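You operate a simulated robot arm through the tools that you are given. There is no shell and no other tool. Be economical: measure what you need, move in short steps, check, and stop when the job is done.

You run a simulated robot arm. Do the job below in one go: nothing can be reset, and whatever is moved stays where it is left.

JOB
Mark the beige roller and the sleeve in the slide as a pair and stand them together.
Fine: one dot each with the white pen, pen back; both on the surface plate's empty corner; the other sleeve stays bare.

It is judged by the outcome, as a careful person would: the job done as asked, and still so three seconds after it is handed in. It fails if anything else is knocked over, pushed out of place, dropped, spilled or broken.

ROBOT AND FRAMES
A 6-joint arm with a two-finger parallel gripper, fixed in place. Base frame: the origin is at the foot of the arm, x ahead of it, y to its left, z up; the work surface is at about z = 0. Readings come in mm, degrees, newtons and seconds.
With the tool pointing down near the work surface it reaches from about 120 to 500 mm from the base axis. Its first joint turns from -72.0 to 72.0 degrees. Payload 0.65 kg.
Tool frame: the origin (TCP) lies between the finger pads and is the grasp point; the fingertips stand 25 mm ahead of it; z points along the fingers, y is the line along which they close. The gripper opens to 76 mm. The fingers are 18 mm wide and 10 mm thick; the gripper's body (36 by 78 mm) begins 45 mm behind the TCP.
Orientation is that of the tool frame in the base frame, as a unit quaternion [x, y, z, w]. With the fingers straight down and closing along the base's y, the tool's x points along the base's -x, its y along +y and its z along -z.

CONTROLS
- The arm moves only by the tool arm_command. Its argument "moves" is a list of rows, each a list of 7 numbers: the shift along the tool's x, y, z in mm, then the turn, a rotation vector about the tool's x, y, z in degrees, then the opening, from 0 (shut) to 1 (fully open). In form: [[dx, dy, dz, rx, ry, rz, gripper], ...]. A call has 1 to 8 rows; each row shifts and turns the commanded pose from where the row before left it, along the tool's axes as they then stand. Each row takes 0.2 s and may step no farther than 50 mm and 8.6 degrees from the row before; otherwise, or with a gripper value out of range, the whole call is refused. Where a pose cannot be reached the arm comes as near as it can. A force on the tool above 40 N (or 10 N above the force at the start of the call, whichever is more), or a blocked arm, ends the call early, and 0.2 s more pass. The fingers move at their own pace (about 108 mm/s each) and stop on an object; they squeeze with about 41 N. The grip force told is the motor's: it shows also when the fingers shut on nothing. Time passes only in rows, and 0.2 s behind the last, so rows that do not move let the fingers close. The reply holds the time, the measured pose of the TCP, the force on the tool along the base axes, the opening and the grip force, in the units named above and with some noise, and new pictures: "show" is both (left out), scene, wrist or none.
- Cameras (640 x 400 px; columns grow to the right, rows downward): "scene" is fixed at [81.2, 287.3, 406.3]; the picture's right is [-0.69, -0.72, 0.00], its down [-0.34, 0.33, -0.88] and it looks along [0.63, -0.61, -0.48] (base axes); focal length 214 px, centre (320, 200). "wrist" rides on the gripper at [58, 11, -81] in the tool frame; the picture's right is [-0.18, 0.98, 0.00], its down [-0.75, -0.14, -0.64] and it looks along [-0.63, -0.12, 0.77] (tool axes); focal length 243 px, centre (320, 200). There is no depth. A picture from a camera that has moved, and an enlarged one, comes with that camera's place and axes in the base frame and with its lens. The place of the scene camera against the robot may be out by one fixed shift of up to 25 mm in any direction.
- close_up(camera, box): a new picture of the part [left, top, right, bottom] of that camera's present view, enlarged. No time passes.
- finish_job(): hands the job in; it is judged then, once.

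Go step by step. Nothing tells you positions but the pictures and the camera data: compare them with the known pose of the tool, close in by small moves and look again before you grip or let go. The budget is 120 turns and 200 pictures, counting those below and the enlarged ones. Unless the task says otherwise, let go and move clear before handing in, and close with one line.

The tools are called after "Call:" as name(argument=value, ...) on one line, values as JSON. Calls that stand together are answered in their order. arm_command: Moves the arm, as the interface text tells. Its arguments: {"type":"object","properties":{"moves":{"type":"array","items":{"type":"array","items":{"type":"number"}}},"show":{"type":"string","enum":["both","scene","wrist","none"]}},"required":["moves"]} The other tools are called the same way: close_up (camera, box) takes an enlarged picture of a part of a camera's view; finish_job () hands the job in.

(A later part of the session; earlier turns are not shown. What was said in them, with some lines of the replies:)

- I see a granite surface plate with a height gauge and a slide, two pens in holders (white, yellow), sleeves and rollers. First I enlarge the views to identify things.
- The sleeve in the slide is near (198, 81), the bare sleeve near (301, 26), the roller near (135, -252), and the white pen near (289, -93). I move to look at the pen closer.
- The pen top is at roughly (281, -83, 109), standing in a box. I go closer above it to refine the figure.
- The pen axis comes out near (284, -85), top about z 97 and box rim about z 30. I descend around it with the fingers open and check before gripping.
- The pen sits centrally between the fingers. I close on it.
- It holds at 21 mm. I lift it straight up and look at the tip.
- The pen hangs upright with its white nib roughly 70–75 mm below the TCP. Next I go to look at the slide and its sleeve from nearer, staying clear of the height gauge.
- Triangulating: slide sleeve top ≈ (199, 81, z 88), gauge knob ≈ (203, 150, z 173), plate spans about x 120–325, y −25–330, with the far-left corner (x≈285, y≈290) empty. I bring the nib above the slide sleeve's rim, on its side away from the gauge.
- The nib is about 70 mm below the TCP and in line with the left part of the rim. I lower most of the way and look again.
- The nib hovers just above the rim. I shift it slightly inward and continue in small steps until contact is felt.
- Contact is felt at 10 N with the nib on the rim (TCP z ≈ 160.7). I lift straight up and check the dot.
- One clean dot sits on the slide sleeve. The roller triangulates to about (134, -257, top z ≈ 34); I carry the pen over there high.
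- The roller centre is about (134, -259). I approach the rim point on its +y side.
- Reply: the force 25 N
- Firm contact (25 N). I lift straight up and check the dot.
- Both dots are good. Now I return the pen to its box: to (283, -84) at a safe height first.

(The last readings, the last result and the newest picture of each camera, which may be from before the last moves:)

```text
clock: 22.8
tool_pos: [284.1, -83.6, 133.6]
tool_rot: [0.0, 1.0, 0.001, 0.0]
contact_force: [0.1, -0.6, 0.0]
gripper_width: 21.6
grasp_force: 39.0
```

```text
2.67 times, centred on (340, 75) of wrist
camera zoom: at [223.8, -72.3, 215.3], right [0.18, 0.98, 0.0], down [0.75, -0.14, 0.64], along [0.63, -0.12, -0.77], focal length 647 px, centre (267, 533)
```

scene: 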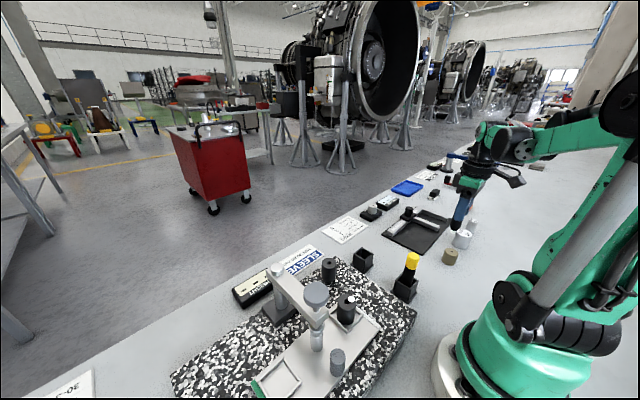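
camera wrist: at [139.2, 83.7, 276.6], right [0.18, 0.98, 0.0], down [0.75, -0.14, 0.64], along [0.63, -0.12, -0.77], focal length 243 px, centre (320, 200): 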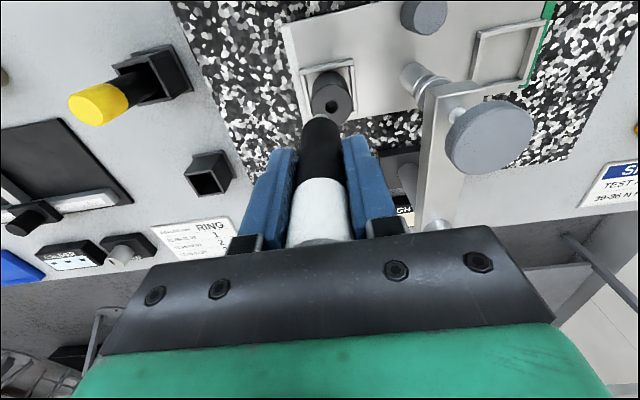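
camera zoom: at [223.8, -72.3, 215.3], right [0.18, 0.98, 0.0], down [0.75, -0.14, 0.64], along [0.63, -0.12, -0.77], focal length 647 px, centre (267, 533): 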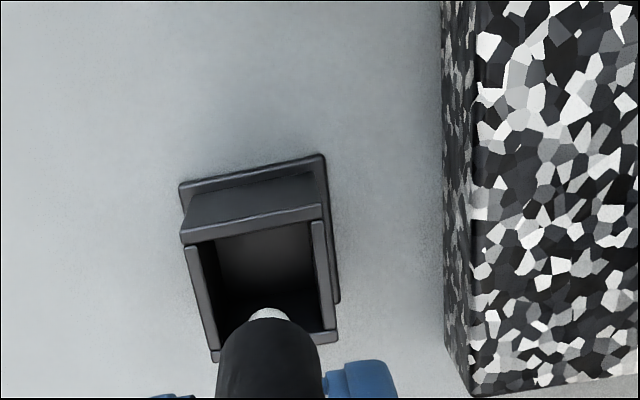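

Call:
arm_command(moves=[[0.5, -1, 15, 0, 0, 0, 0], [0, 0, 12, 0, 0, 0, 0], [0, 0, 0, 0, 0, 0, 0]], show="none")

Call:
close_up(camera="scene", box=[330, 200, 410, 280])

Call:
close_up(camera="wrist", box=[240, 0, 440, 150])

```text
clock: 23.6
tool_pos: [283.6, -84.1, 107.1]
tool_rot: [0.0, 1.0, 0.001, 0.0]
contact_force: [0.0, 0.5, -0.1]
gripper_width: 21.3
grasp_force: 38.0
```

```text
5.00 times, centred on (370, 240) of scene
camera zoom: at [81.2, 287.3, 406.3], right [-0.69, -0.72, 0.0], down [-0.34, 0.33, -0.88], along [0.63, -0.61, -0.48], focal length 1072 px, centre (70, 0)
```

zoom: 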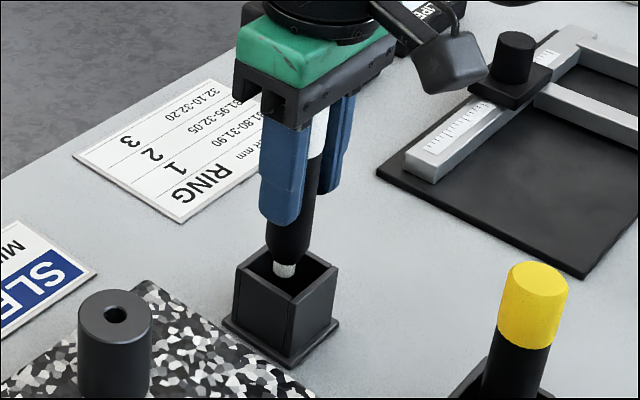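

```text
2.67 times, centred on (340, 75) of wrist
camera zoom: at [224.2, -73.4, 188.2], right [0.18, 0.98, 0.0], down [0.75, -0.14, 0.64], along [0.63, -0.12, -0.77], focal length 647 px, centre (267, 533)
```

zoom: 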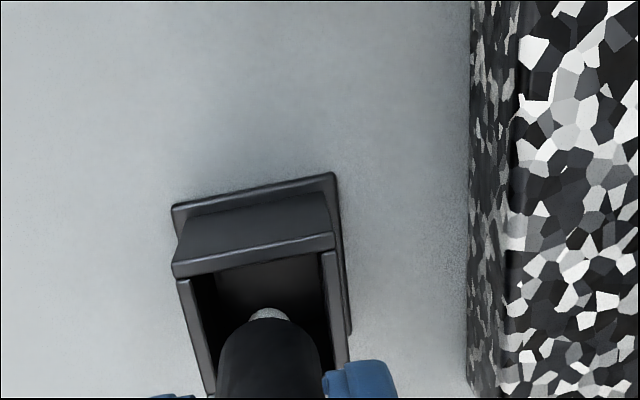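

The nib is inside the opening and centred. I keep lowering to the original height.

Call:
arm_command(moves=[[0, 0, 12, 0, 0, 0, 0], [0, 0, 10, 0, 0, 0, 0], [0, 0, 8, 0, 0, 0, 0], [0, 0, 0, 0, 0, 0, 0]], show="wrist")

Call:
close_up(camera="scene", box=[330, 200, 410, 280])

```text
clock: 24.6
tool_pos: [284.8, -85.8, 76.9]
tool_rot: [0.001, 1.0, -0.001, -0.001]
contact_force: [-0.4, 0.4, -0.2]
gripper_width: 21.4
grasp_force: 39.1
camera wrist: at [224.6, -73.3, 157.2], right [0.18, 0.98, 0.0], down [0.75, -0.14, 0.64], along [0.63, -0.12, -0.77], focal length 243 px, centre (320, 200)
```

wrist: 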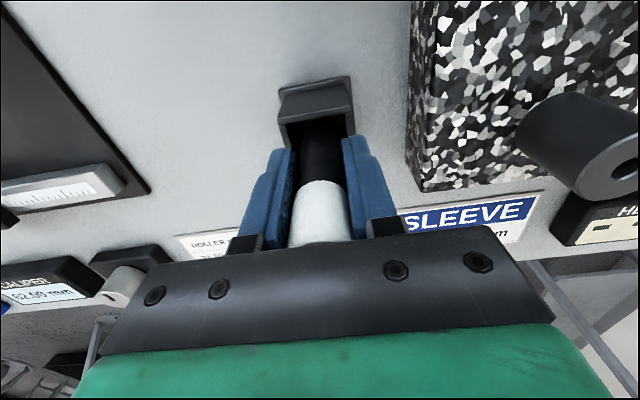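

```text
5.00 times, centred on (370, 240) of scene
camera zoom: at [81.2, 287.3, 406.3], right [-0.69, -0.72, 0.0], down [-0.34, 0.33, -0.88], along [0.63, -0.61, -0.48], focal length 1072 px, centre (70, 0)
```

zoom: 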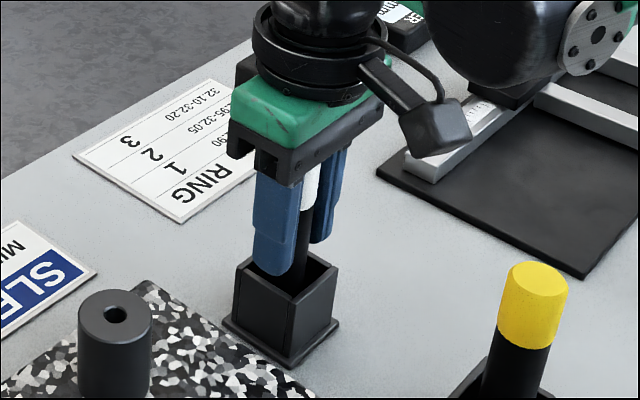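

Call:
arm_command(moves=[[0, 0, 2, 0, 0, 0, 0], [0, 0, 0, 0, 0, 0, 0]], show="none")

Call:
close_up(camera="wrist", box=[0, 200, 200, 320])

```text
clock: 25.2
tool_pos: [283.4, -84.7, 74.4]
tool_rot: [0.001, 1.0, 0.0, 0.0]
contact_force: [-0.7, 1.1, 22.8]
gripper_width: 21.5
grasp_force: 38.5
```

```text
3.20 times, centred on (100, 260) of wrist
camera zoom: at [224.5, -73.4, 155.5], right [0.18, 0.98, 0.0], down [0.75, -0.14, 0.64], along [0.63, -0.12, -0.77], focal length 776 px, centre (1024, 8)
```

zoom: 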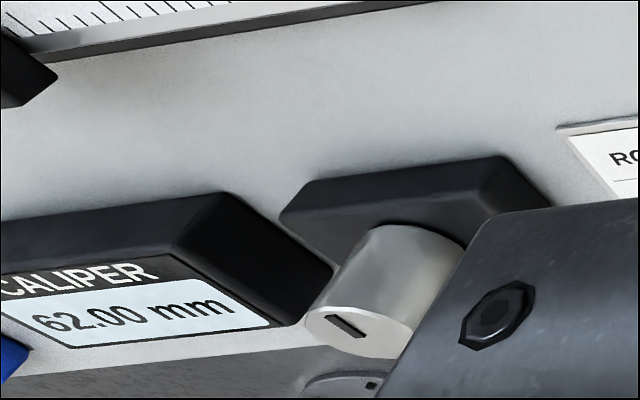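

The pen is seated (22.8 N on the floor of the box). I release and rise.

Call:
arm_command(moves=[[0, 0, -0.8, 0, 0, 0, 0], [0, 0, 0, 0, 0, 0, 0.6], [0, 0, 0, 0, 0, 0, 0.8], [0, 0, -30, 0, 0, 0, 0.8], [0, 0, -40, 0, 0, 0, 1], [0, 0, -40, 0, 0, 0, 1], [0, 0, 0, 0, 0, 0, 1]], show="both")

```text
clock: 26.8
tool_pos: [282.2, -83.9, 183.9]
tool_rot: [0.0, 1.0, -0.001, 0.0]
contact_force: [0.1, -0.3, -0.7]
gripper_width: 76.0
grasp_force: 0.0
camera wrist: at [222.8, -72.8, 265.3], right [0.18, 0.98, 0.0], down [0.75, -0.14, 0.64], along [0.63, -0.12, -0.77], focal length 243 px, centre (320, 200)
```

scene: 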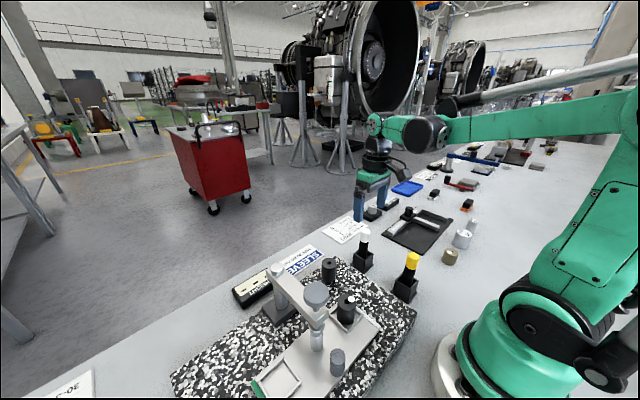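
wrist: 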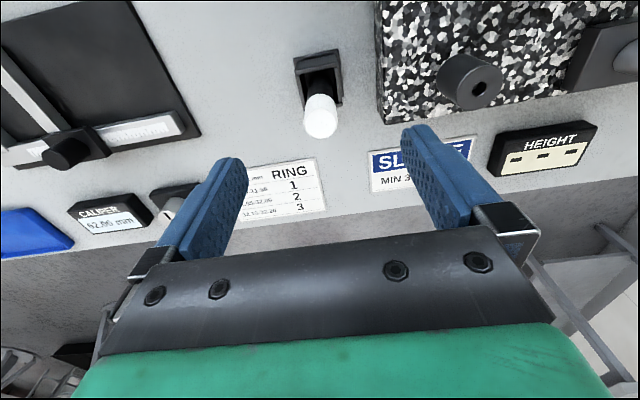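

The pen is back in its box. Now the roller: back over it with open fingers.

Call:
arm_command(moves=[[29.6, -35.1, 0, 0, 0, 0, 1], [29.6, -35.1, 0, 0, 0, 0, 1], [29.6, -35.1, 0, 0, 0, 0, 1], [29.6, -35.1, 0, 0, 0, 0, 1], [29.6, -35.1, 0, 0, 0, 0, 1], [0, 0, 40, 0, 0, 0, 1], [0, 0, 40, 0, 0, 0, 1], [0, 0, 0, 0, 0, 0, 1]], show="none")

Call:
close_up(camera="wrist", box=[0, 0, 640, 200])

Call:
close_up(camera="scene", box=[410, 190, 490, 280])

```text
clock: 28.6
tool_pos: [136.0, -256.8, 103.6]
tool_rot: [0.0, 1.0, 0.0, 0.0]
contact_force: [0.3, -0.3, -0.5]
gripper_width: 76.2
grasp_force: 0.1
```

```text
1.00 times, centred on (320, 100) of wrist
camera zoom: at [77.2, -246.1, 185.9], right [0.18, 0.98, 0.0], down [0.75, -0.14, 0.64], along [0.63, -0.12, -0.77], focal length 243 px, centre (320, 300)
```

zoom: 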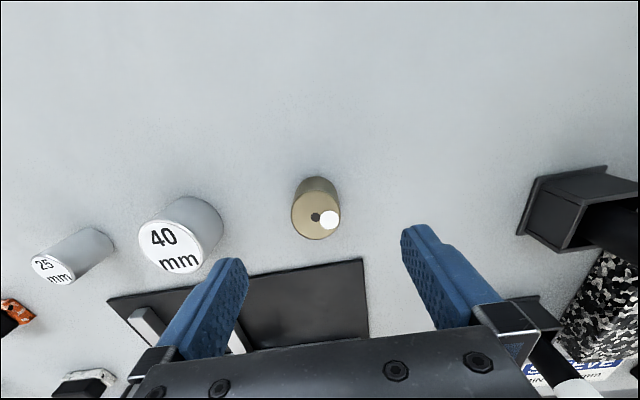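

```text
4.44 times, centred on (450, 235) of scene
camera zoom: at [81.1, 287.3, 406.3], right [-0.69, -0.72, 0.0], down [-0.34, 0.33, -0.88], along [0.63, -0.61, -0.48], focal length 953 px, centre (-258, 44)
```

zoom: 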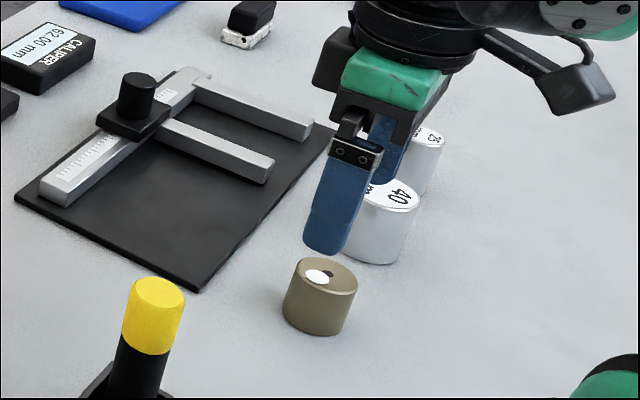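

Call:
arm_command(moves=[[2, -3.2, 20, 0, 0, 0, 0.8], [0, 0, 20, 0, 0, 0, 0.8], [0, 0, 0, 0, 0, 0, 0.8]], show="wrist")

Call:
close_up(camera="scene", box=[410, 190, 490, 280])

```text
clock: 29.4
tool_pos: [136.1, -261.6, 65.8]
tool_rot: [-0.001, 1.0, 0.001, 0.0]
contact_force: [0.2, -0.7, 0.3]
gripper_width: 60.9
grasp_force: 0.1
camera wrist: at [76.7, -250.7, 146.8], right [0.18, 0.98, 0.0], down [0.75, -0.14, 0.64], along [0.63, -0.12, -0.77], focal length 243 px, centre (320, 200)
```

wrist: 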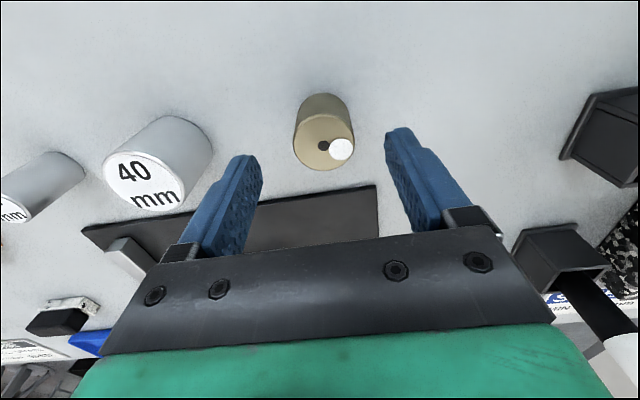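

```text
4.44 times, centred on (450, 235) of scene
camera zoom: at [81.2, 287.3, 406.3], right [-0.69, -0.72, 0.0], down [-0.34, 0.33, -0.88], along [0.63, -0.61, -0.48], focal length 953 px, centre (-258, 44)
```

zoom: 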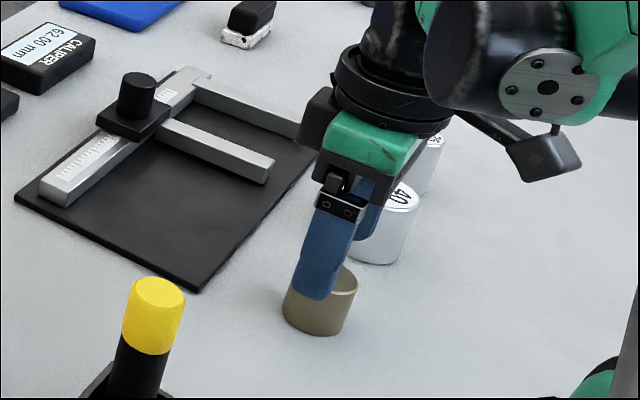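

Call:
arm_command(moves=[[0.5, 1, 18, 0, 0, 0, 0.8], [0, 0, 18, 0, 0, 0, 0.8], [0, 0, 0, 0, 0, 0, 0.8]], show="wrist")

```text
clock: 30.2
tool_pos: [134.6, -260.6, 30.4]
tool_rot: [0.0, 1.0, 0.001, 0.0]
contact_force: [0.4, 0.5, -0.1]
gripper_width: 60.9
grasp_force: 0.0
camera wrist: at [76.0, -250.0, 111.7], right [0.18, 0.98, 0.0], down [0.75, -0.14, 0.64], along [0.63, -0.12, -0.77], focal length 243 px, centre (320, 200)
```

wrist: 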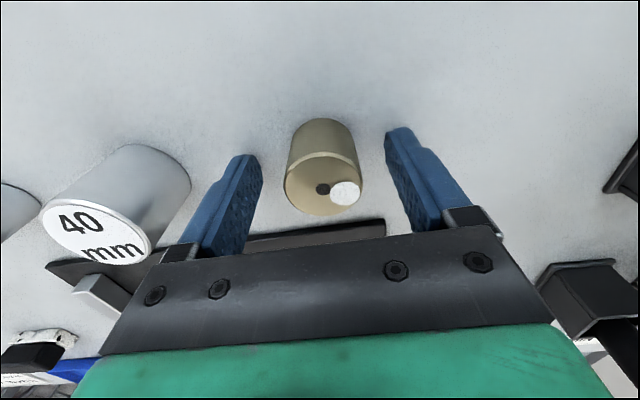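

The roller is centred between the fingers. I close, then lift.

Call:
arm_command(moves=[[0, 0, 0, 0, 0, 0, 0.45], [0, 0, 0, 0, 0, 0, 0.2], [0, 0, 0, 0, 0, 0, 0.2], [0, 0, 0, 0, 0, 0, 0.2]], show="wrist")

```text
clock: 31.2
tool_pos: [136.1, -261.1, 29.9]
tool_rot: [0.0, 1.0, 0.0, 0.0]
contact_force: [-0.6, 0.5, 0.2]
gripper_width: 31.1
grasp_force: 40.4
camera wrist: at [76.0, -250.0, 111.8], right [0.18, 0.98, 0.0], down [0.75, -0.14, 0.64], along [0.63, -0.12, -0.77], focal length 243 px, centre (320, 200)
```

wrist: 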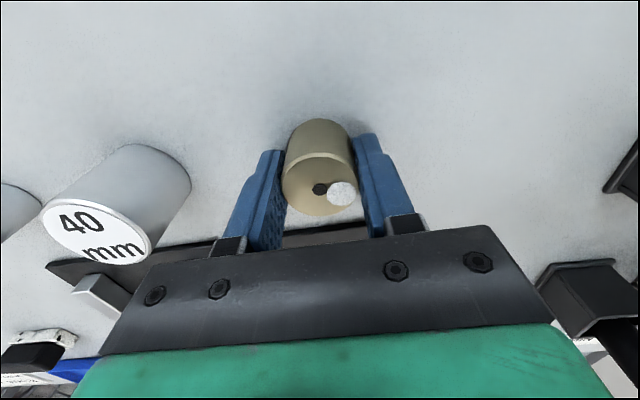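

Gripped at 31 mm. I lift high above everything, then carry it toward the empty far-left corner.

Call:
arm_command(moves=[[0, 0, -20, 0, 0, 0, 0.2], [0, 0, -45, 0, 0, 0, 0.2], [0, 0, -50, 0, 0, 0, 0.2], [0, 0, -50, 0, 0, 0, 0.2], [0, 0, -50, 0, 0, 0, 0.2], [0, 0, 0, 0, 0, 0, 0.2]], show="wrist")

Call:
arm_command(moves=[[-10, 45, 0, 0, 0, 0, 0.2], [-10, 45, 0, 0, 0, 0, 0.2], [-10, 45, 0, 0, 0, 0, 0.2], [-10, 45, 0, 0, 0, 0, 0.2], [-10, 45, 0, 0, 0, 0, 0.2], [-10, 45, 0, 0, 0, 0, 0.2], [-10, 45, 0, 0, 0, 0, 0.2], [-10, 45, 0, 0, 0, 0, 0.2]], show="none")

Call:
arm_command(moves=[[-11, 45, 0, 0, 0, 0, 0.2], [-11, 45, 0, 0, 0, 0, 0.2], [-11, 45, 0, 0, 0, 0, 0.2], [-10, 45, 0, 0, 0, 0, 0.2], [0, 0, 0, 0, 0, 0, 0.2]], show="scene")

Call:
close_up(camera="wrist", box=[0, 0, 640, 200])

```text
clock: 32.6
tool_pos: [133.4, -262.1, 246.3]
tool_rot: [-0.001, 1.0, 0.0, 0.0]
contact_force: [-0.5, -0.2, -2.9]
gripper_width: 31.1
grasp_force: 41.1
camera wrist: at [73.8, -251.2, 327.2], right [0.18, 0.98, 0.0], down [0.75, -0.14, 0.64], along [0.63, -0.12, -0.77], focal length 243 px, centre (320, 200)
```

wrist: 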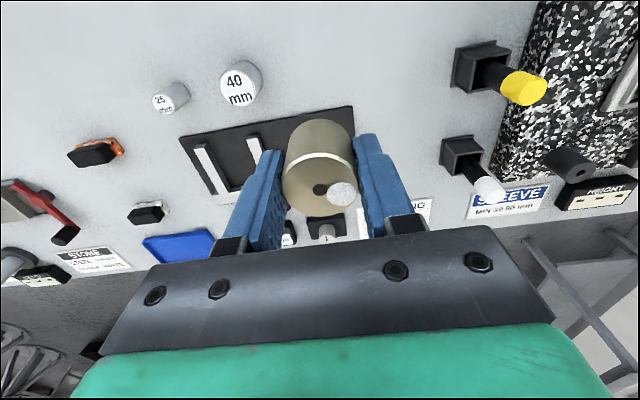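

```text
clock: 34.4
tool_pos: [213.5, 97.4, 243.7]
tool_rot: [0.0, 1.0, 0.0, -0.001]
contact_force: [-0.2, 0.2, -1.9]
gripper_width: 30.8
grasp_force: 40.9
```

```text
clock: 35.6
tool_pos: [257.9, 277.8, 246.3]
tool_rot: [0.0, 1.0, 0.0, 0.0]
contact_force: [0.7, -0.5, -1.3]
gripper_width: 31.4
grasp_force: 41.1
```

scene: 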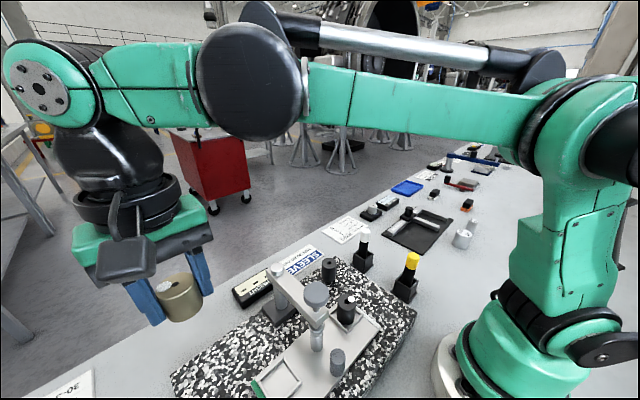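

```text
1.00 times, centred on (320, 100) of wrist
camera zoom: at [198.5, 289.9, 327.2], right [0.18, 0.98, 0.0], down [0.75, -0.14, 0.64], along [0.63, -0.12, -0.77], focal length 243 px, centre (320, 300)
```

zoom: 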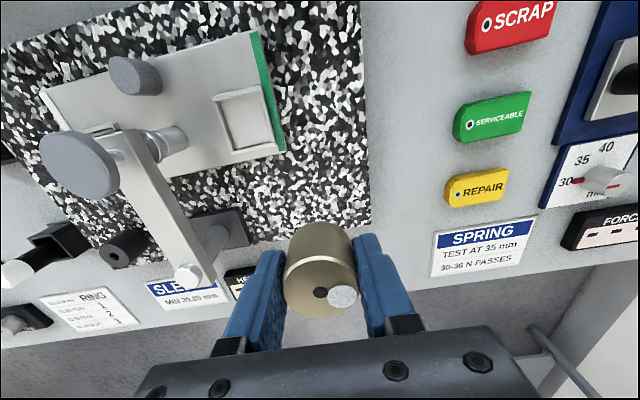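

The corner comes out at (325, 328), slide edge at (232, 248). I'll set the roller at (262, 293), and the sleeve beside it at x ≈ 299.

Call:
arm_command(moves=[[-4, 15, 30, 0, 0, 0, 0.2], [0, 0, 45, 0, 0, 0, 0.2], [0, 0, 45, 0, 0, 0, 0.2], [0, 0, 20, 0, 0, 0, 0.2], [0, 0, 0, 0, 0, 0, 0.2]], show="scene")

Call:
close_up(camera="wrist", box=[0, 0, 640, 200])

```text
clock: 36.8
tool_pos: [259.3, 293.7, 106.0]
tool_rot: [0.0, 1.0, 0.0, 0.0]
contact_force: [-0.2, 0.3, -1.7]
gripper_width: 31.1
grasp_force: 41.5
```

scene: 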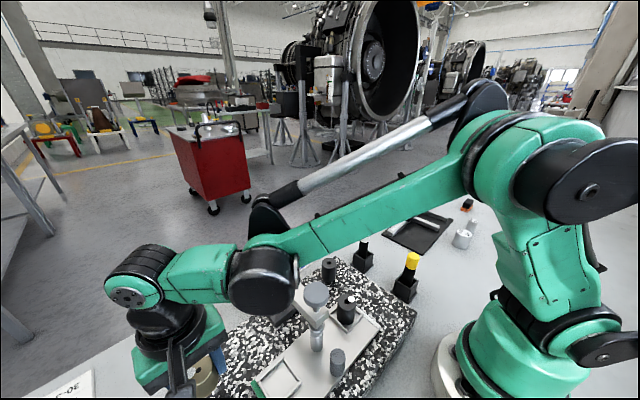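

```text
1.00 times, centred on (320, 100) of wrist
camera zoom: at [200.5, 304.2, 187.3], right [0.18, 0.98, 0.0], down [0.75, -0.14, 0.64], along [0.63, -0.12, -0.77], focal length 243 px, centre (320, 300)
```

zoom: 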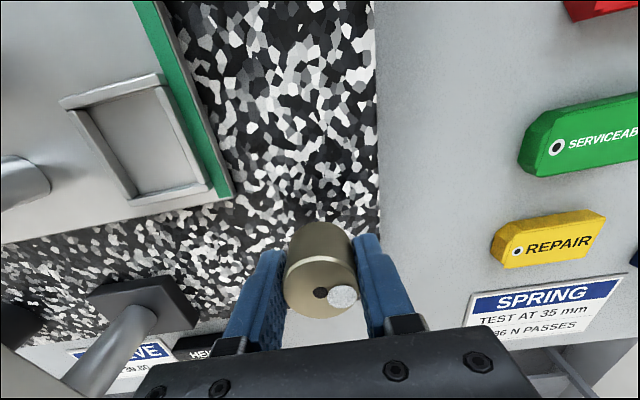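

Call:
arm_command(moves=[[-2, 0, 14, 0, 0, 0, 0.2], [0, 0, 12, 0, 0, 0, 0.2], [0, 0, 5, 0, 0, 0, 0.2], [0, 0, 0, 0, 0, 0, 0.2]], show="wrist")

Call:
close_up(camera="scene", box=[150, 300, 300, 400])

```text
clock: 37.8
tool_pos: [262.2, 291.8, 73.2]
tool_rot: [0.0, 1.0, 0.0, 0.0]
contact_force: [-0.5, -0.3, -1.8]
gripper_width: 30.8
grasp_force: 40.6
camera wrist: at [203.2, 305.0, 155.5], right [0.18, 0.98, 0.0], down [0.75, -0.14, 0.64], along [0.63, -0.12, -0.77], focal length 243 px, centre (320, 200)
```

wrist: 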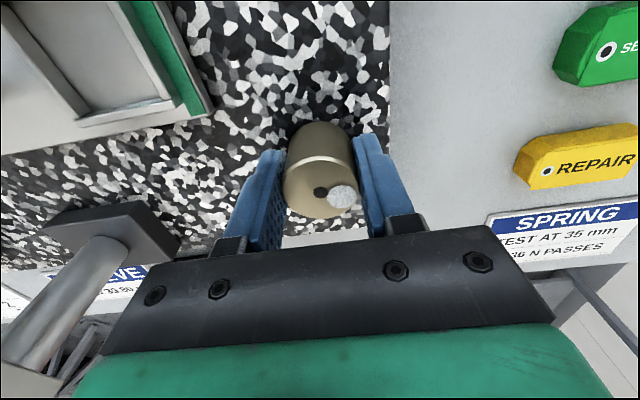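

```text
4.00 times, centred on (225, 350) of scene
camera zoom: at [81.2, 287.3, 406.3], right [-0.69, -0.72, 0.0], down [-0.34, 0.33, -0.88], along [0.63, -0.61, -0.48], focal length 858 px, centre (700, -400)
```

zoom: 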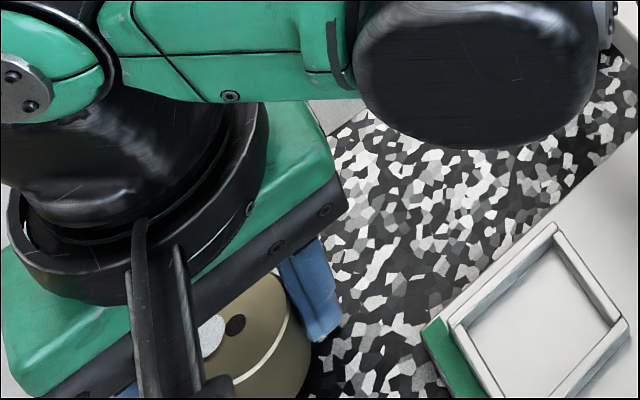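

Call:
arm_command(moves=[[0, 0, 2, 0, 0, 0, 0.2], [0, 0, 0, 0, 0, 0, 0.2]], show="none")

Call:
arm_command(moves=[[0, 0, 1.5, 0, 0, 0, 0.2], [0, 0, 0, 0, 0, 0, 0.2]], show="none")

```text
clock: 38.4
tool_pos: [263.0, 293.0, 72.0]
tool_rot: [0.0, 1.0, 0.0, 0.0]
contact_force: [0.0, -0.2, -2.5]
gripper_width: 31.0
grasp_force: 40.6
```

```text
clock: 39.0
tool_pos: [262.0, 293.3, 70.8]
tool_rot: [0.001, 1.0, 0.001, 0.0]
contact_force: [0.4, -0.1, -1.1]
gripper_width: 31.1
grasp_force: 41.1
```

Call:
arm_command(moves=[[0, 0, 1.5, 0, 0, 0, 0.2], [0, 0, 0, 0, 0, 0, 0.2]], show="none")

Call:
arm_command(moves=[[0, 0, 1.5, 0, 0, 0, 0.2], [0, 0, 0, 0, 0, 0, 0.2]], show="wrist")

```text
clock: 39.6
tool_pos: [262.3, 292.7, 68.8]
tool_rot: [0.001, 1.0, -0.001, 0.0]
contact_force: [-5.6, -4.6, 15.6]
gripper_width: 31.2
grasp_force: 41.2
```

```text
clock: 40.2
tool_pos: [261.9, 293.5, 68.5]
tool_rot: [0.0, 1.0, 0.001, 0.0]
contact_force: [4.1, 4.8, 15.4]
gripper_width: 31.2
grasp_force: 41.1
camera wrist: at [203.1, 304.5, 149.3], right [0.18, 0.98, 0.0], down [0.75, -0.14, 0.64], along [0.63, -0.12, -0.77], focal length 243 px, centre (320, 200)
```

wrist: 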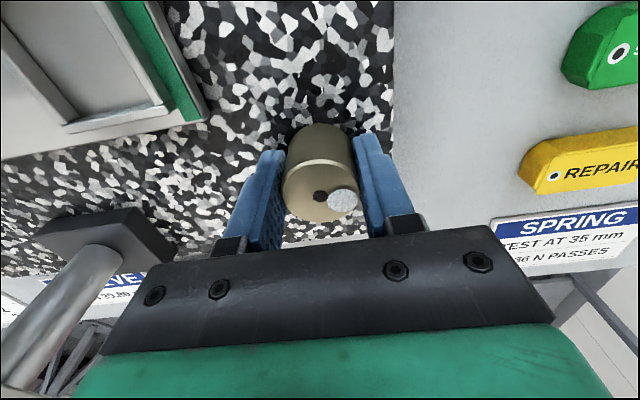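

The roller is resting on the plate (15 N at TCP z 68.6). I release and rise.

Call:
arm_command(moves=[[0, 0, -0.8, 0, 0, 0, 0.2], [0, 0, 0, 0, 0, 0, 0.7], [0, 0, 0, 0, 0, 0, 0.8], [0, 0, -25, 0, 0, 0, 0.8], [0, 0, -45, 0, 0, 0, 0.8], [0, 0, -50, 0, 0, 0, 0.8], [0, 0, -50, 0, 0, 0, 0.8], [0, 0, 0, 0, 0, 0, 0.8]], show="scene")

Call:
close_up(camera="wrist", box=[0, 0, 640, 200])

```text
clock: 42.0
tool_pos: [262.8, 293.6, 239.3]
tool_rot: [0.0, 1.0, 0.0, 0.0]
contact_force: [-0.3, -0.3, -0.9]
gripper_width: 61.0
grasp_force: 0.1
```

scene: 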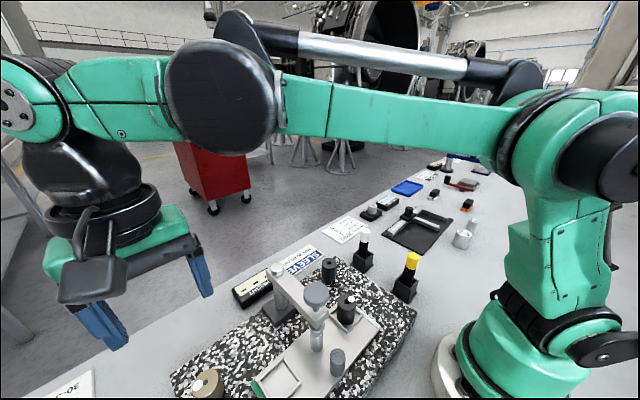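

```text
1.00 times, centred on (320, 100) of wrist
camera zoom: at [202.9, 304.4, 321.0], right [0.18, 0.98, 0.0], down [0.75, -0.14, 0.64], along [0.63, -0.12, -0.77], focal length 243 px, centre (320, 300)
```

zoom: 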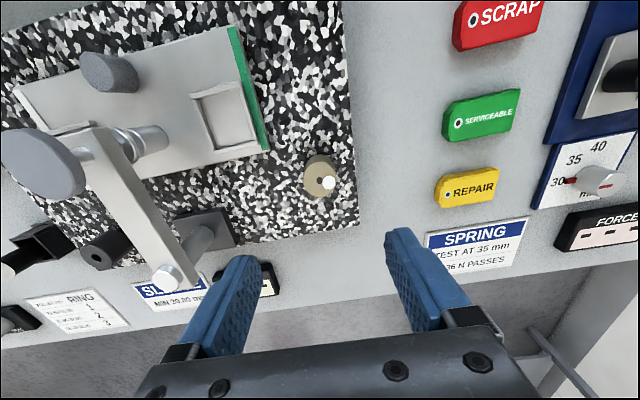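

The roller stands in the corner. Next I go over the slide sleeve at safe height and look.

Call:
arm_command(moves=[[10, -35.5, -2, 0, 0, 0, 0.8], [10, -35.5, 0, 0, 0, 0, 0.8], [10, -35.5, 0, 0, 0, 0, 0.8], [10, -35.5, 0, 0, 0, 0, 0.8], [10, -35.5, 0, 0, 0, 0, 0.8], [10, -35.5, 0, 0, 0, 0, 0.8], [0, 0, 0, 0, 0, 0, 0.7], [0, 0, 40, 0, 0, 0, 0.7]], show="none")

Call:
close_up(camera="wrist", box=[0, 0, 640, 200])

Call:
close_up(camera="scene", box=[250, 200, 410, 360])

```text
clock: 43.8
tool_pos: [199.5, 78.8, 200.5]
tool_rot: [0.001, 1.0, 0.001, -0.001]
contact_force: [-0.6, 0.4, -0.1]
gripper_width: 53.0
grasp_force: 0.1
```

```text
1.00 times, centred on (320, 100) of wrist
camera zoom: at [141.2, 90.1, 281.9], right [0.18, 0.98, 0.0], down [0.75, -0.14, 0.64], along [0.63, -0.12, -0.77], focal length 243 px, centre (320, 300)
```

zoom: 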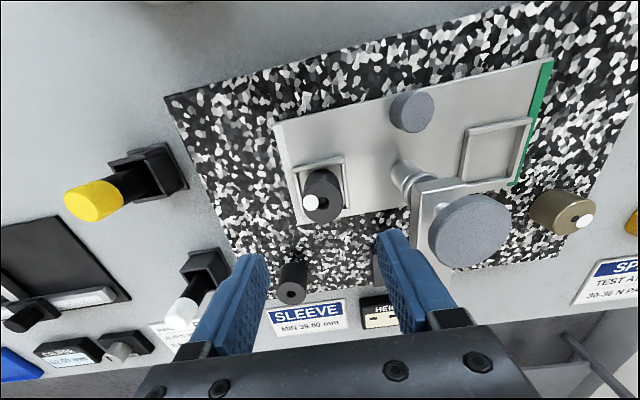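

```text
2.50 times, centred on (330, 280) of scene
camera zoom: at [81.2, 287.3, 406.3], right [-0.69, -0.72, 0.0], down [-0.34, 0.33, -0.88], along [0.63, -0.61, -0.48], focal length 536 px, centre (295, 0)
```

zoom: 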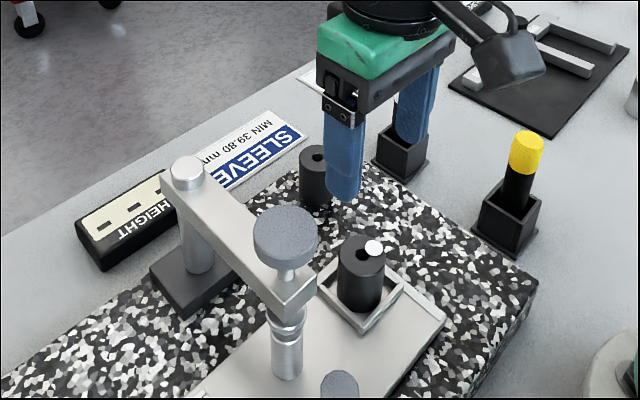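

Call:
arm_command(moves=[[-2, 0.8, 40, 0, 0, 0, 0.65], [0, 0, 38, 0, 0, 0, 0.65], [0, 0, 0, 0, 0, 0, 0.65]], show="wrist")

Call:
close_up(camera="scene", box=[250, 200, 410, 360])

```text
clock: 44.6
tool_pos: [203.8, 79.6, 123.1]
tool_rot: [0.0, 1.0, 0.0, 0.0]
contact_force: [0.3, 0.1, 0.0]
gripper_width: 49.7
grasp_force: 0.0
camera wrist: at [145.2, 90.4, 204.3], right [0.18, 0.98, 0.0], down [0.75, -0.14, 0.64], along [0.63, -0.12, -0.77], focal length 243 px, centre (320, 200)
```

wrist: 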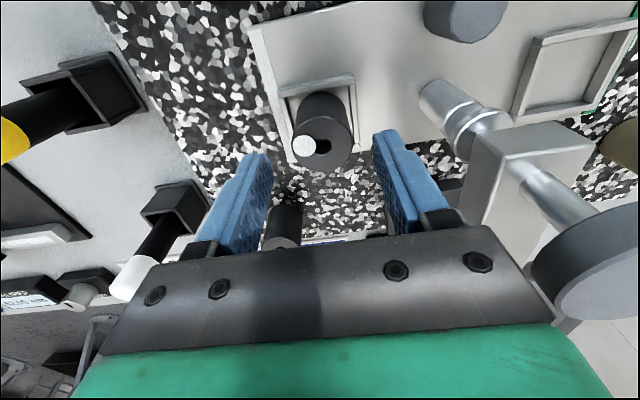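

```text
2.50 times, centred on (330, 280) of scene
camera zoom: at [81.1, 287.3, 406.3], right [-0.69, -0.72, 0.0], down [-0.34, 0.33, -0.88], along [0.63, -0.61, -0.48], focal length 536 px, centre (295, 0)
```

zoom: 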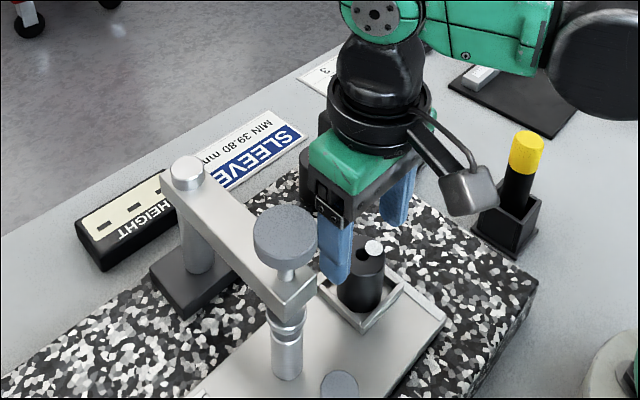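

Call:
arm_command(moves=[[2, 0.7, 18, 0, 0, 0, 0.65], [0, 0, 15, 0, 0, 0, 0.65], [0, 0, 0, 0, 0, 0, 0.65]], show="wrist")

Call:
close_up(camera="scene", box=[290, 240, 390, 340])

```text
clock: 45.4
tool_pos: [201.3, 81.0, 89.1]
tool_rot: [0.0, 1.0, 0.0, 0.0]
contact_force: [0.2, -0.4, 1.1]
gripper_width: 49.3
grasp_force: 0.0
camera wrist: at [142.2, 92.3, 170.6], right [0.18, 0.98, 0.0], down [0.75, -0.14, 0.64], along [0.63, -0.12, -0.77], focal length 243 px, centre (320, 200)
```

wrist: 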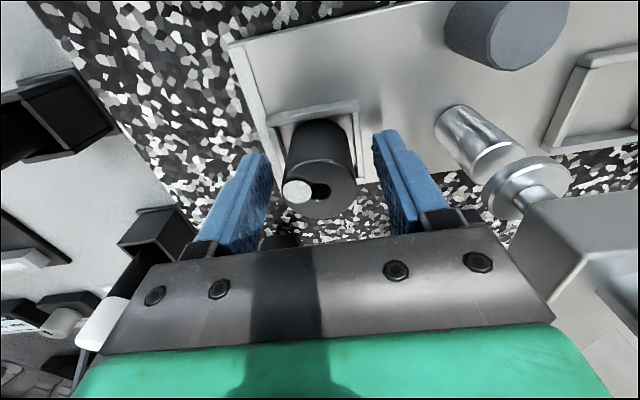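

```text
4.00 times, centred on (340, 290) of scene
camera zoom: at [81.2, 287.3, 406.3], right [-0.69, -0.72, 0.0], down [-0.34, 0.33, -0.88], along [0.63, -0.61, -0.48], focal length 858 px, centre (240, -160)
```

zoom: 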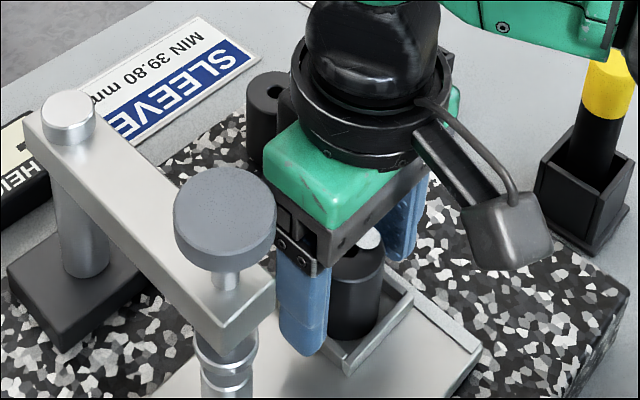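

The sleeve is centred between the fingertips, above the pocket frame. I close on it.

Call:
arm_command(moves=[[0, 0, 0, 0, 0, 0, 0.45], [0, 0, 0, 0, 0, 0, 0.2], [0, 0, 0, 0, 0, 0, 0.2], [0, 0, 0, 0, 0, 0, 0.2]], show="wrist")

```text
clock: 46.4
tool_pos: [200.9, 80.9, 88.9]
tool_rot: [0.0, 1.0, 0.0, -0.001]
contact_force: [0.0, -0.4, -0.6]
gripper_width: 31.1
grasp_force: 41.1
camera wrist: at [142.3, 92.3, 170.7], right [0.18, 0.98, 0.0], down [0.75, -0.14, 0.64], along [0.63, -0.12, -0.77], focal length 243 px, centre (320, 200)
```

wrist: 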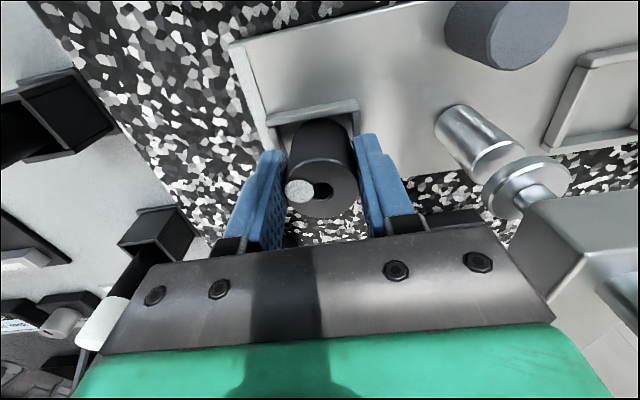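

Call:
arm_command(moves=[[0, 0, -10, 0, 0, 0, 0.2], [0, 0, -20, 0, 0, 0, 0.2], [0, 0, -30, 0, 0, 0, 0.2], [0, 0, -40, 0, 0, 0, 0.2], [0, 0, -40, 0, 0, 0, 0.2], [0, 0, -30, 0, 0, 0, 0.2], [0, 0, 0, 0, 0, 0, 0.2]], show="both")

```text
clock: 48.0
tool_pos: [203.1, 82.2, 260.4]
tool_rot: [0.0, 1.0, 0.0, 0.001]
contact_force: [-1.2, 0.1, -2.3]
gripper_width: 31.3
grasp_force: 40.9
camera wrist: at [143.6, 92.9, 341.8], right [0.18, 0.98, 0.0], down [0.75, -0.14, 0.64], along [0.63, -0.12, -0.77], focal length 243 px, centre (320, 200)
```

scene: 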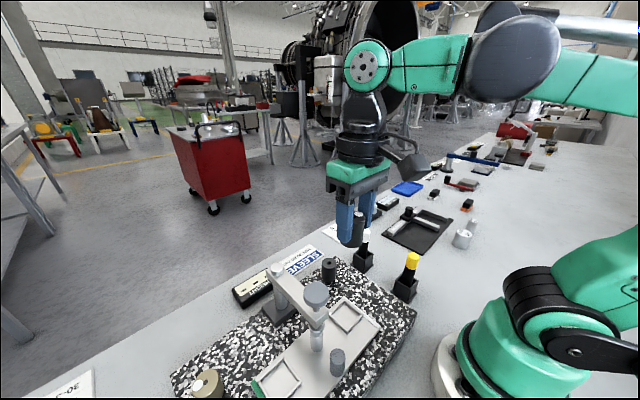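
wrist: 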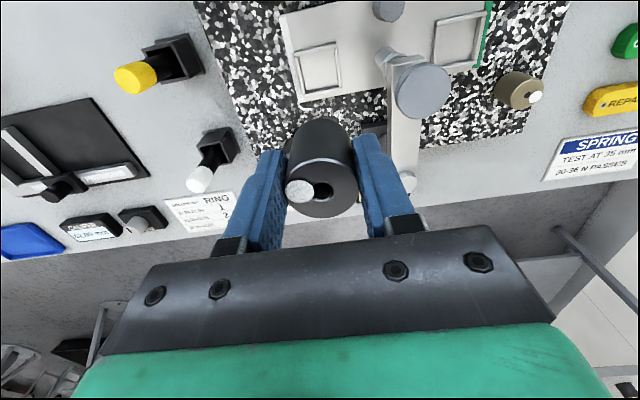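

Call:
arm_command(moves=[[-19.2, 42, 0, 0, 0, 0, 0.2], [-19.2, 42, 0, 0, 0, 0, 0.2], [-19.2, 42, 0, 0, 0, 0, 0.2], [-19.2, 42, 0, 0, 0, 0, 0.2], [-19.2, 42, 0, 0, 0, 0, 0.2], [0, 0, 0, 0, 0, 0, 0.2], [0, 0, 50, 0, 0, 0, 0.2], [0, 0, 0, 0, 0, 0, 0.2]], show="none")

Call:
close_up(camera="wrist", box=[0, 0, 640, 200])

```text
clock: 49.8
tool_pos: [299.1, 292.1, 209.1]
tool_rot: [0.0, 1.0, 0.0, 0.0]
contact_force: [0.2, 0.3, -0.8]
gripper_width: 31.0
grasp_force: 41.2
```

```text
1.00 times, centred on (320, 100) of wrist
camera zoom: at [240.3, 303.0, 290.3], right [0.18, 0.98, 0.0], down [0.75, -0.14, 0.64], along [0.63, -0.12, -0.77], focal length 243 px, centre (320, 300)
```

zoom: 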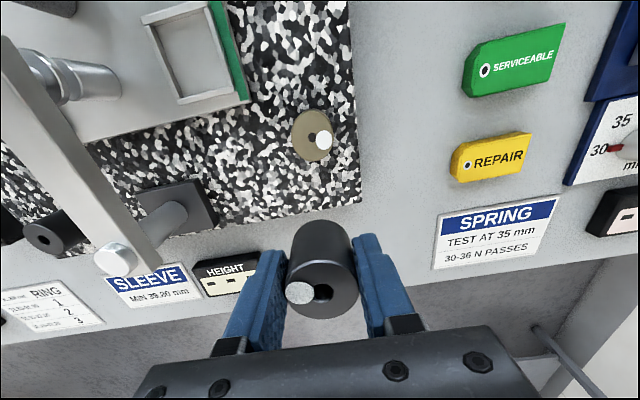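

The roller is at (261, 293) and the sleeve hangs at (299, 292), so there's a 6 mm gap and it stays well inside the plate edge. I lower it.

Call:
arm_command(moves=[[0, 0, 45, 0, 0, 0, 0.2], [0, 0, 45, 0, 0, 0, 0.2], [0, 0, 25, 0, 0, 0, 0.2], [0, 0, 8, 0, 0, 0, 0.2], [0, 0, 0, 0, 0, 0, 0.2]], show="wrist")

Call:
close_up(camera="scene", box=[140, 280, 300, 400])

```text
clock: 51.0
tool_pos: [297.8, 291.7, 85.5]
tool_rot: [0.0, 1.0, 0.0, 0.0]
contact_force: [0.5, 0.0, -2.8]
gripper_width: 30.9
grasp_force: 40.5
camera wrist: at [238.8, 302.0, 166.1], right [0.18, 0.98, 0.0], down [0.75, -0.14, 0.64], along [0.63, -0.12, -0.77], focal length 243 px, centre (320, 200)
```

wrist: 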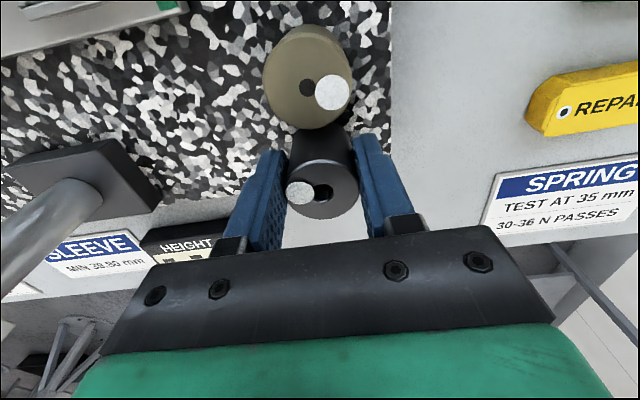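

```text
3.33 times, centred on (220, 340) of scene
camera zoom: at [81.2, 287.3, 406.3], right [-0.69, -0.72, 0.0], down [-0.34, 0.33, -0.88], along [0.63, -0.61, -0.48], focal length 715 px, centre (653, -267)
```

zoom: 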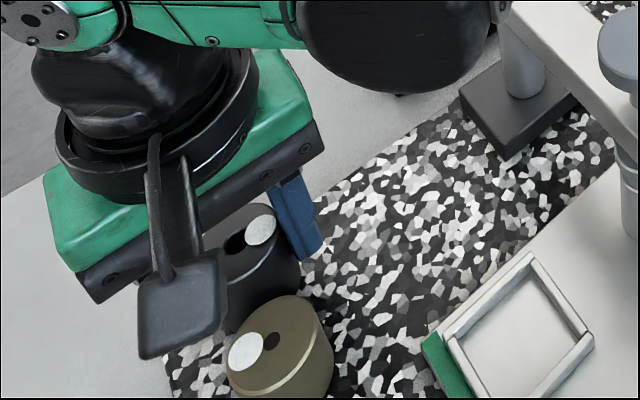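

Call:
arm_command(moves=[[0, 0, 3, 0, 0, 0, 0.2], [0, 0, 3, 0, 0, 0, 0.2], [0, 0, 0, 0, 0, 0, 0.2]], show="none")

Call:
arm_command(moves=[[0, 0, 1.5, 0, 0, 0, 0.2], [0, 0, 0, 0, 0, 0, 0.2]], show="none")

```text
clock: 51.8
tool_pos: [297.2, 291.5, 79.7]
tool_rot: [0.0, 1.0, 0.0, 0.0]
contact_force: [-0.3, -1.1, -1.7]
gripper_width: 30.9
grasp_force: 41.0
```

```text
clock: 52.4
tool_pos: [298.5, 291.3, 78.4]
tool_rot: [0.0, 1.0, 0.0, 0.0]
contact_force: [-5.4, -2.5, 18.0]
gripper_width: 30.9
grasp_force: 41.2
```

The sleeve is down (18 N). I release gently and rise straight up.

Call:
arm_command(moves=[[0, 0, -0.4, 0, 0, 0, 0.2], [0, 0, 0, 0, 0, 0, 0.7], [0, 0, 0, 0, 0, 0, 0.75], [0, 0, -25, 0, 0, 0, 0.75], [0, 0, -45, 0, 0, 0, 0.75], [0, 0, -50, 0, 0, 0, 0.75], [0, 0, -50, 0, 0, 0, 0.75], [0, 0, 0, 0, 0, 0, 0.75]], show="scene")

Call:
close_up(camera="wrist", box=[0, 0, 640, 200])

```text
clock: 54.2
tool_pos: [299.0, 286.9, 249.2]
tool_rot: [0.0, 1.0, 0.0, 0.0]
contact_force: [-0.2, -0.3, 0.3]
gripper_width: 57.1
grasp_force: 0.1
```

scene: 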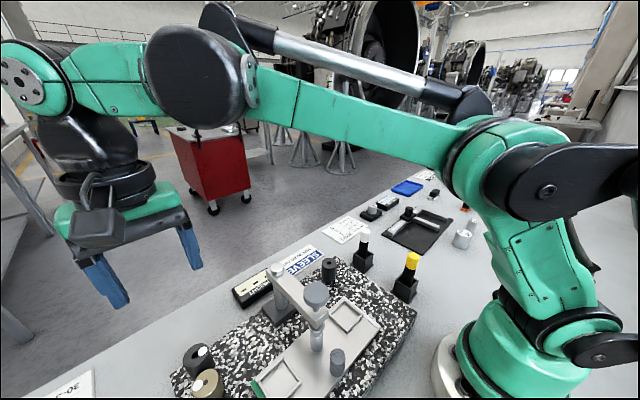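

```text
1.00 times, centred on (320, 100) of wrist
camera zoom: at [239.7, 298.8, 330.3], right [0.18, 0.98, 0.0], down [0.75, -0.14, 0.64], along [0.63, -0.12, -0.77], focal length 243 px, centre (320, 300)
```

zoom: 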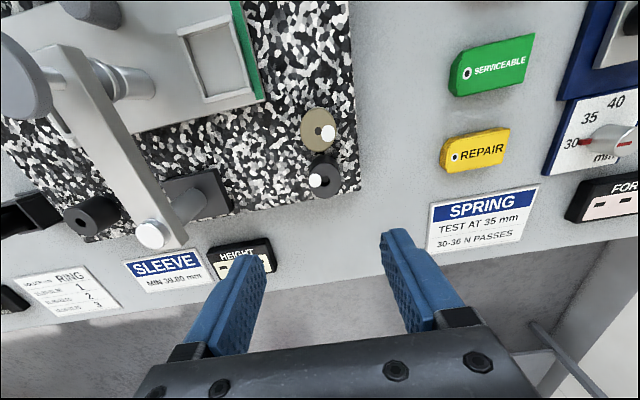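

Both parts stand upright in the corner, each with one dot. A last look at the whole before handing in.

Call:
close_up(camera="scene", box=[160, 220, 440, 400])

Call:
close_up(camera="scene", box=[320, 120, 560, 280])

```text
2.22 times, centred on (300, 310) of scene
camera zoom: at [81.2, 287.3, 406.3], right [-0.69, -0.72, 0.0], down [-0.34, 0.33, -0.88], along [0.63, -0.61, -0.48], focal length 477 px, centre (364, -44)
```

zoom: 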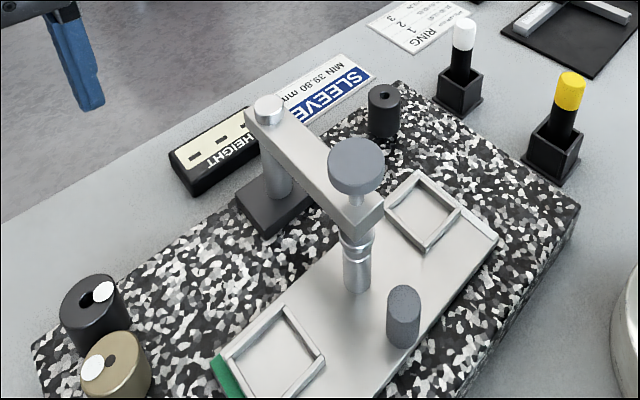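

```text
2.50 times, centred on (440, 200) of scene
camera zoom: at [81.2, 287.3, 406.3], right [-0.69, -0.72, 0.0], down [-0.34, 0.33, -0.88], along [0.63, -0.61, -0.48], focal length 536 px, centre (20, 200)
```

zoom: 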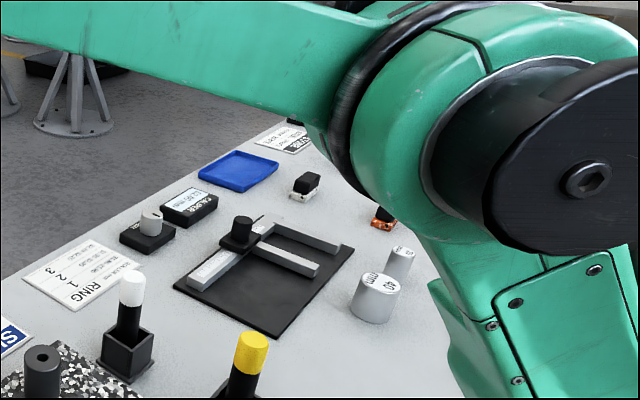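

Everything is in place: the pair is dotted and standing in the corner, the pen is back, and the other sleeve is bare and undisturbed. I hand in.

Call:
finish_job()

```text
The job is handed in.
```

The beige roller and the sleeve from the slide each have one white dot and stand side by side, about 6 mm apart, on the surface plate's empty far-left corner. The white pen is back in its box, and the other sleeve is bare and was not moved.
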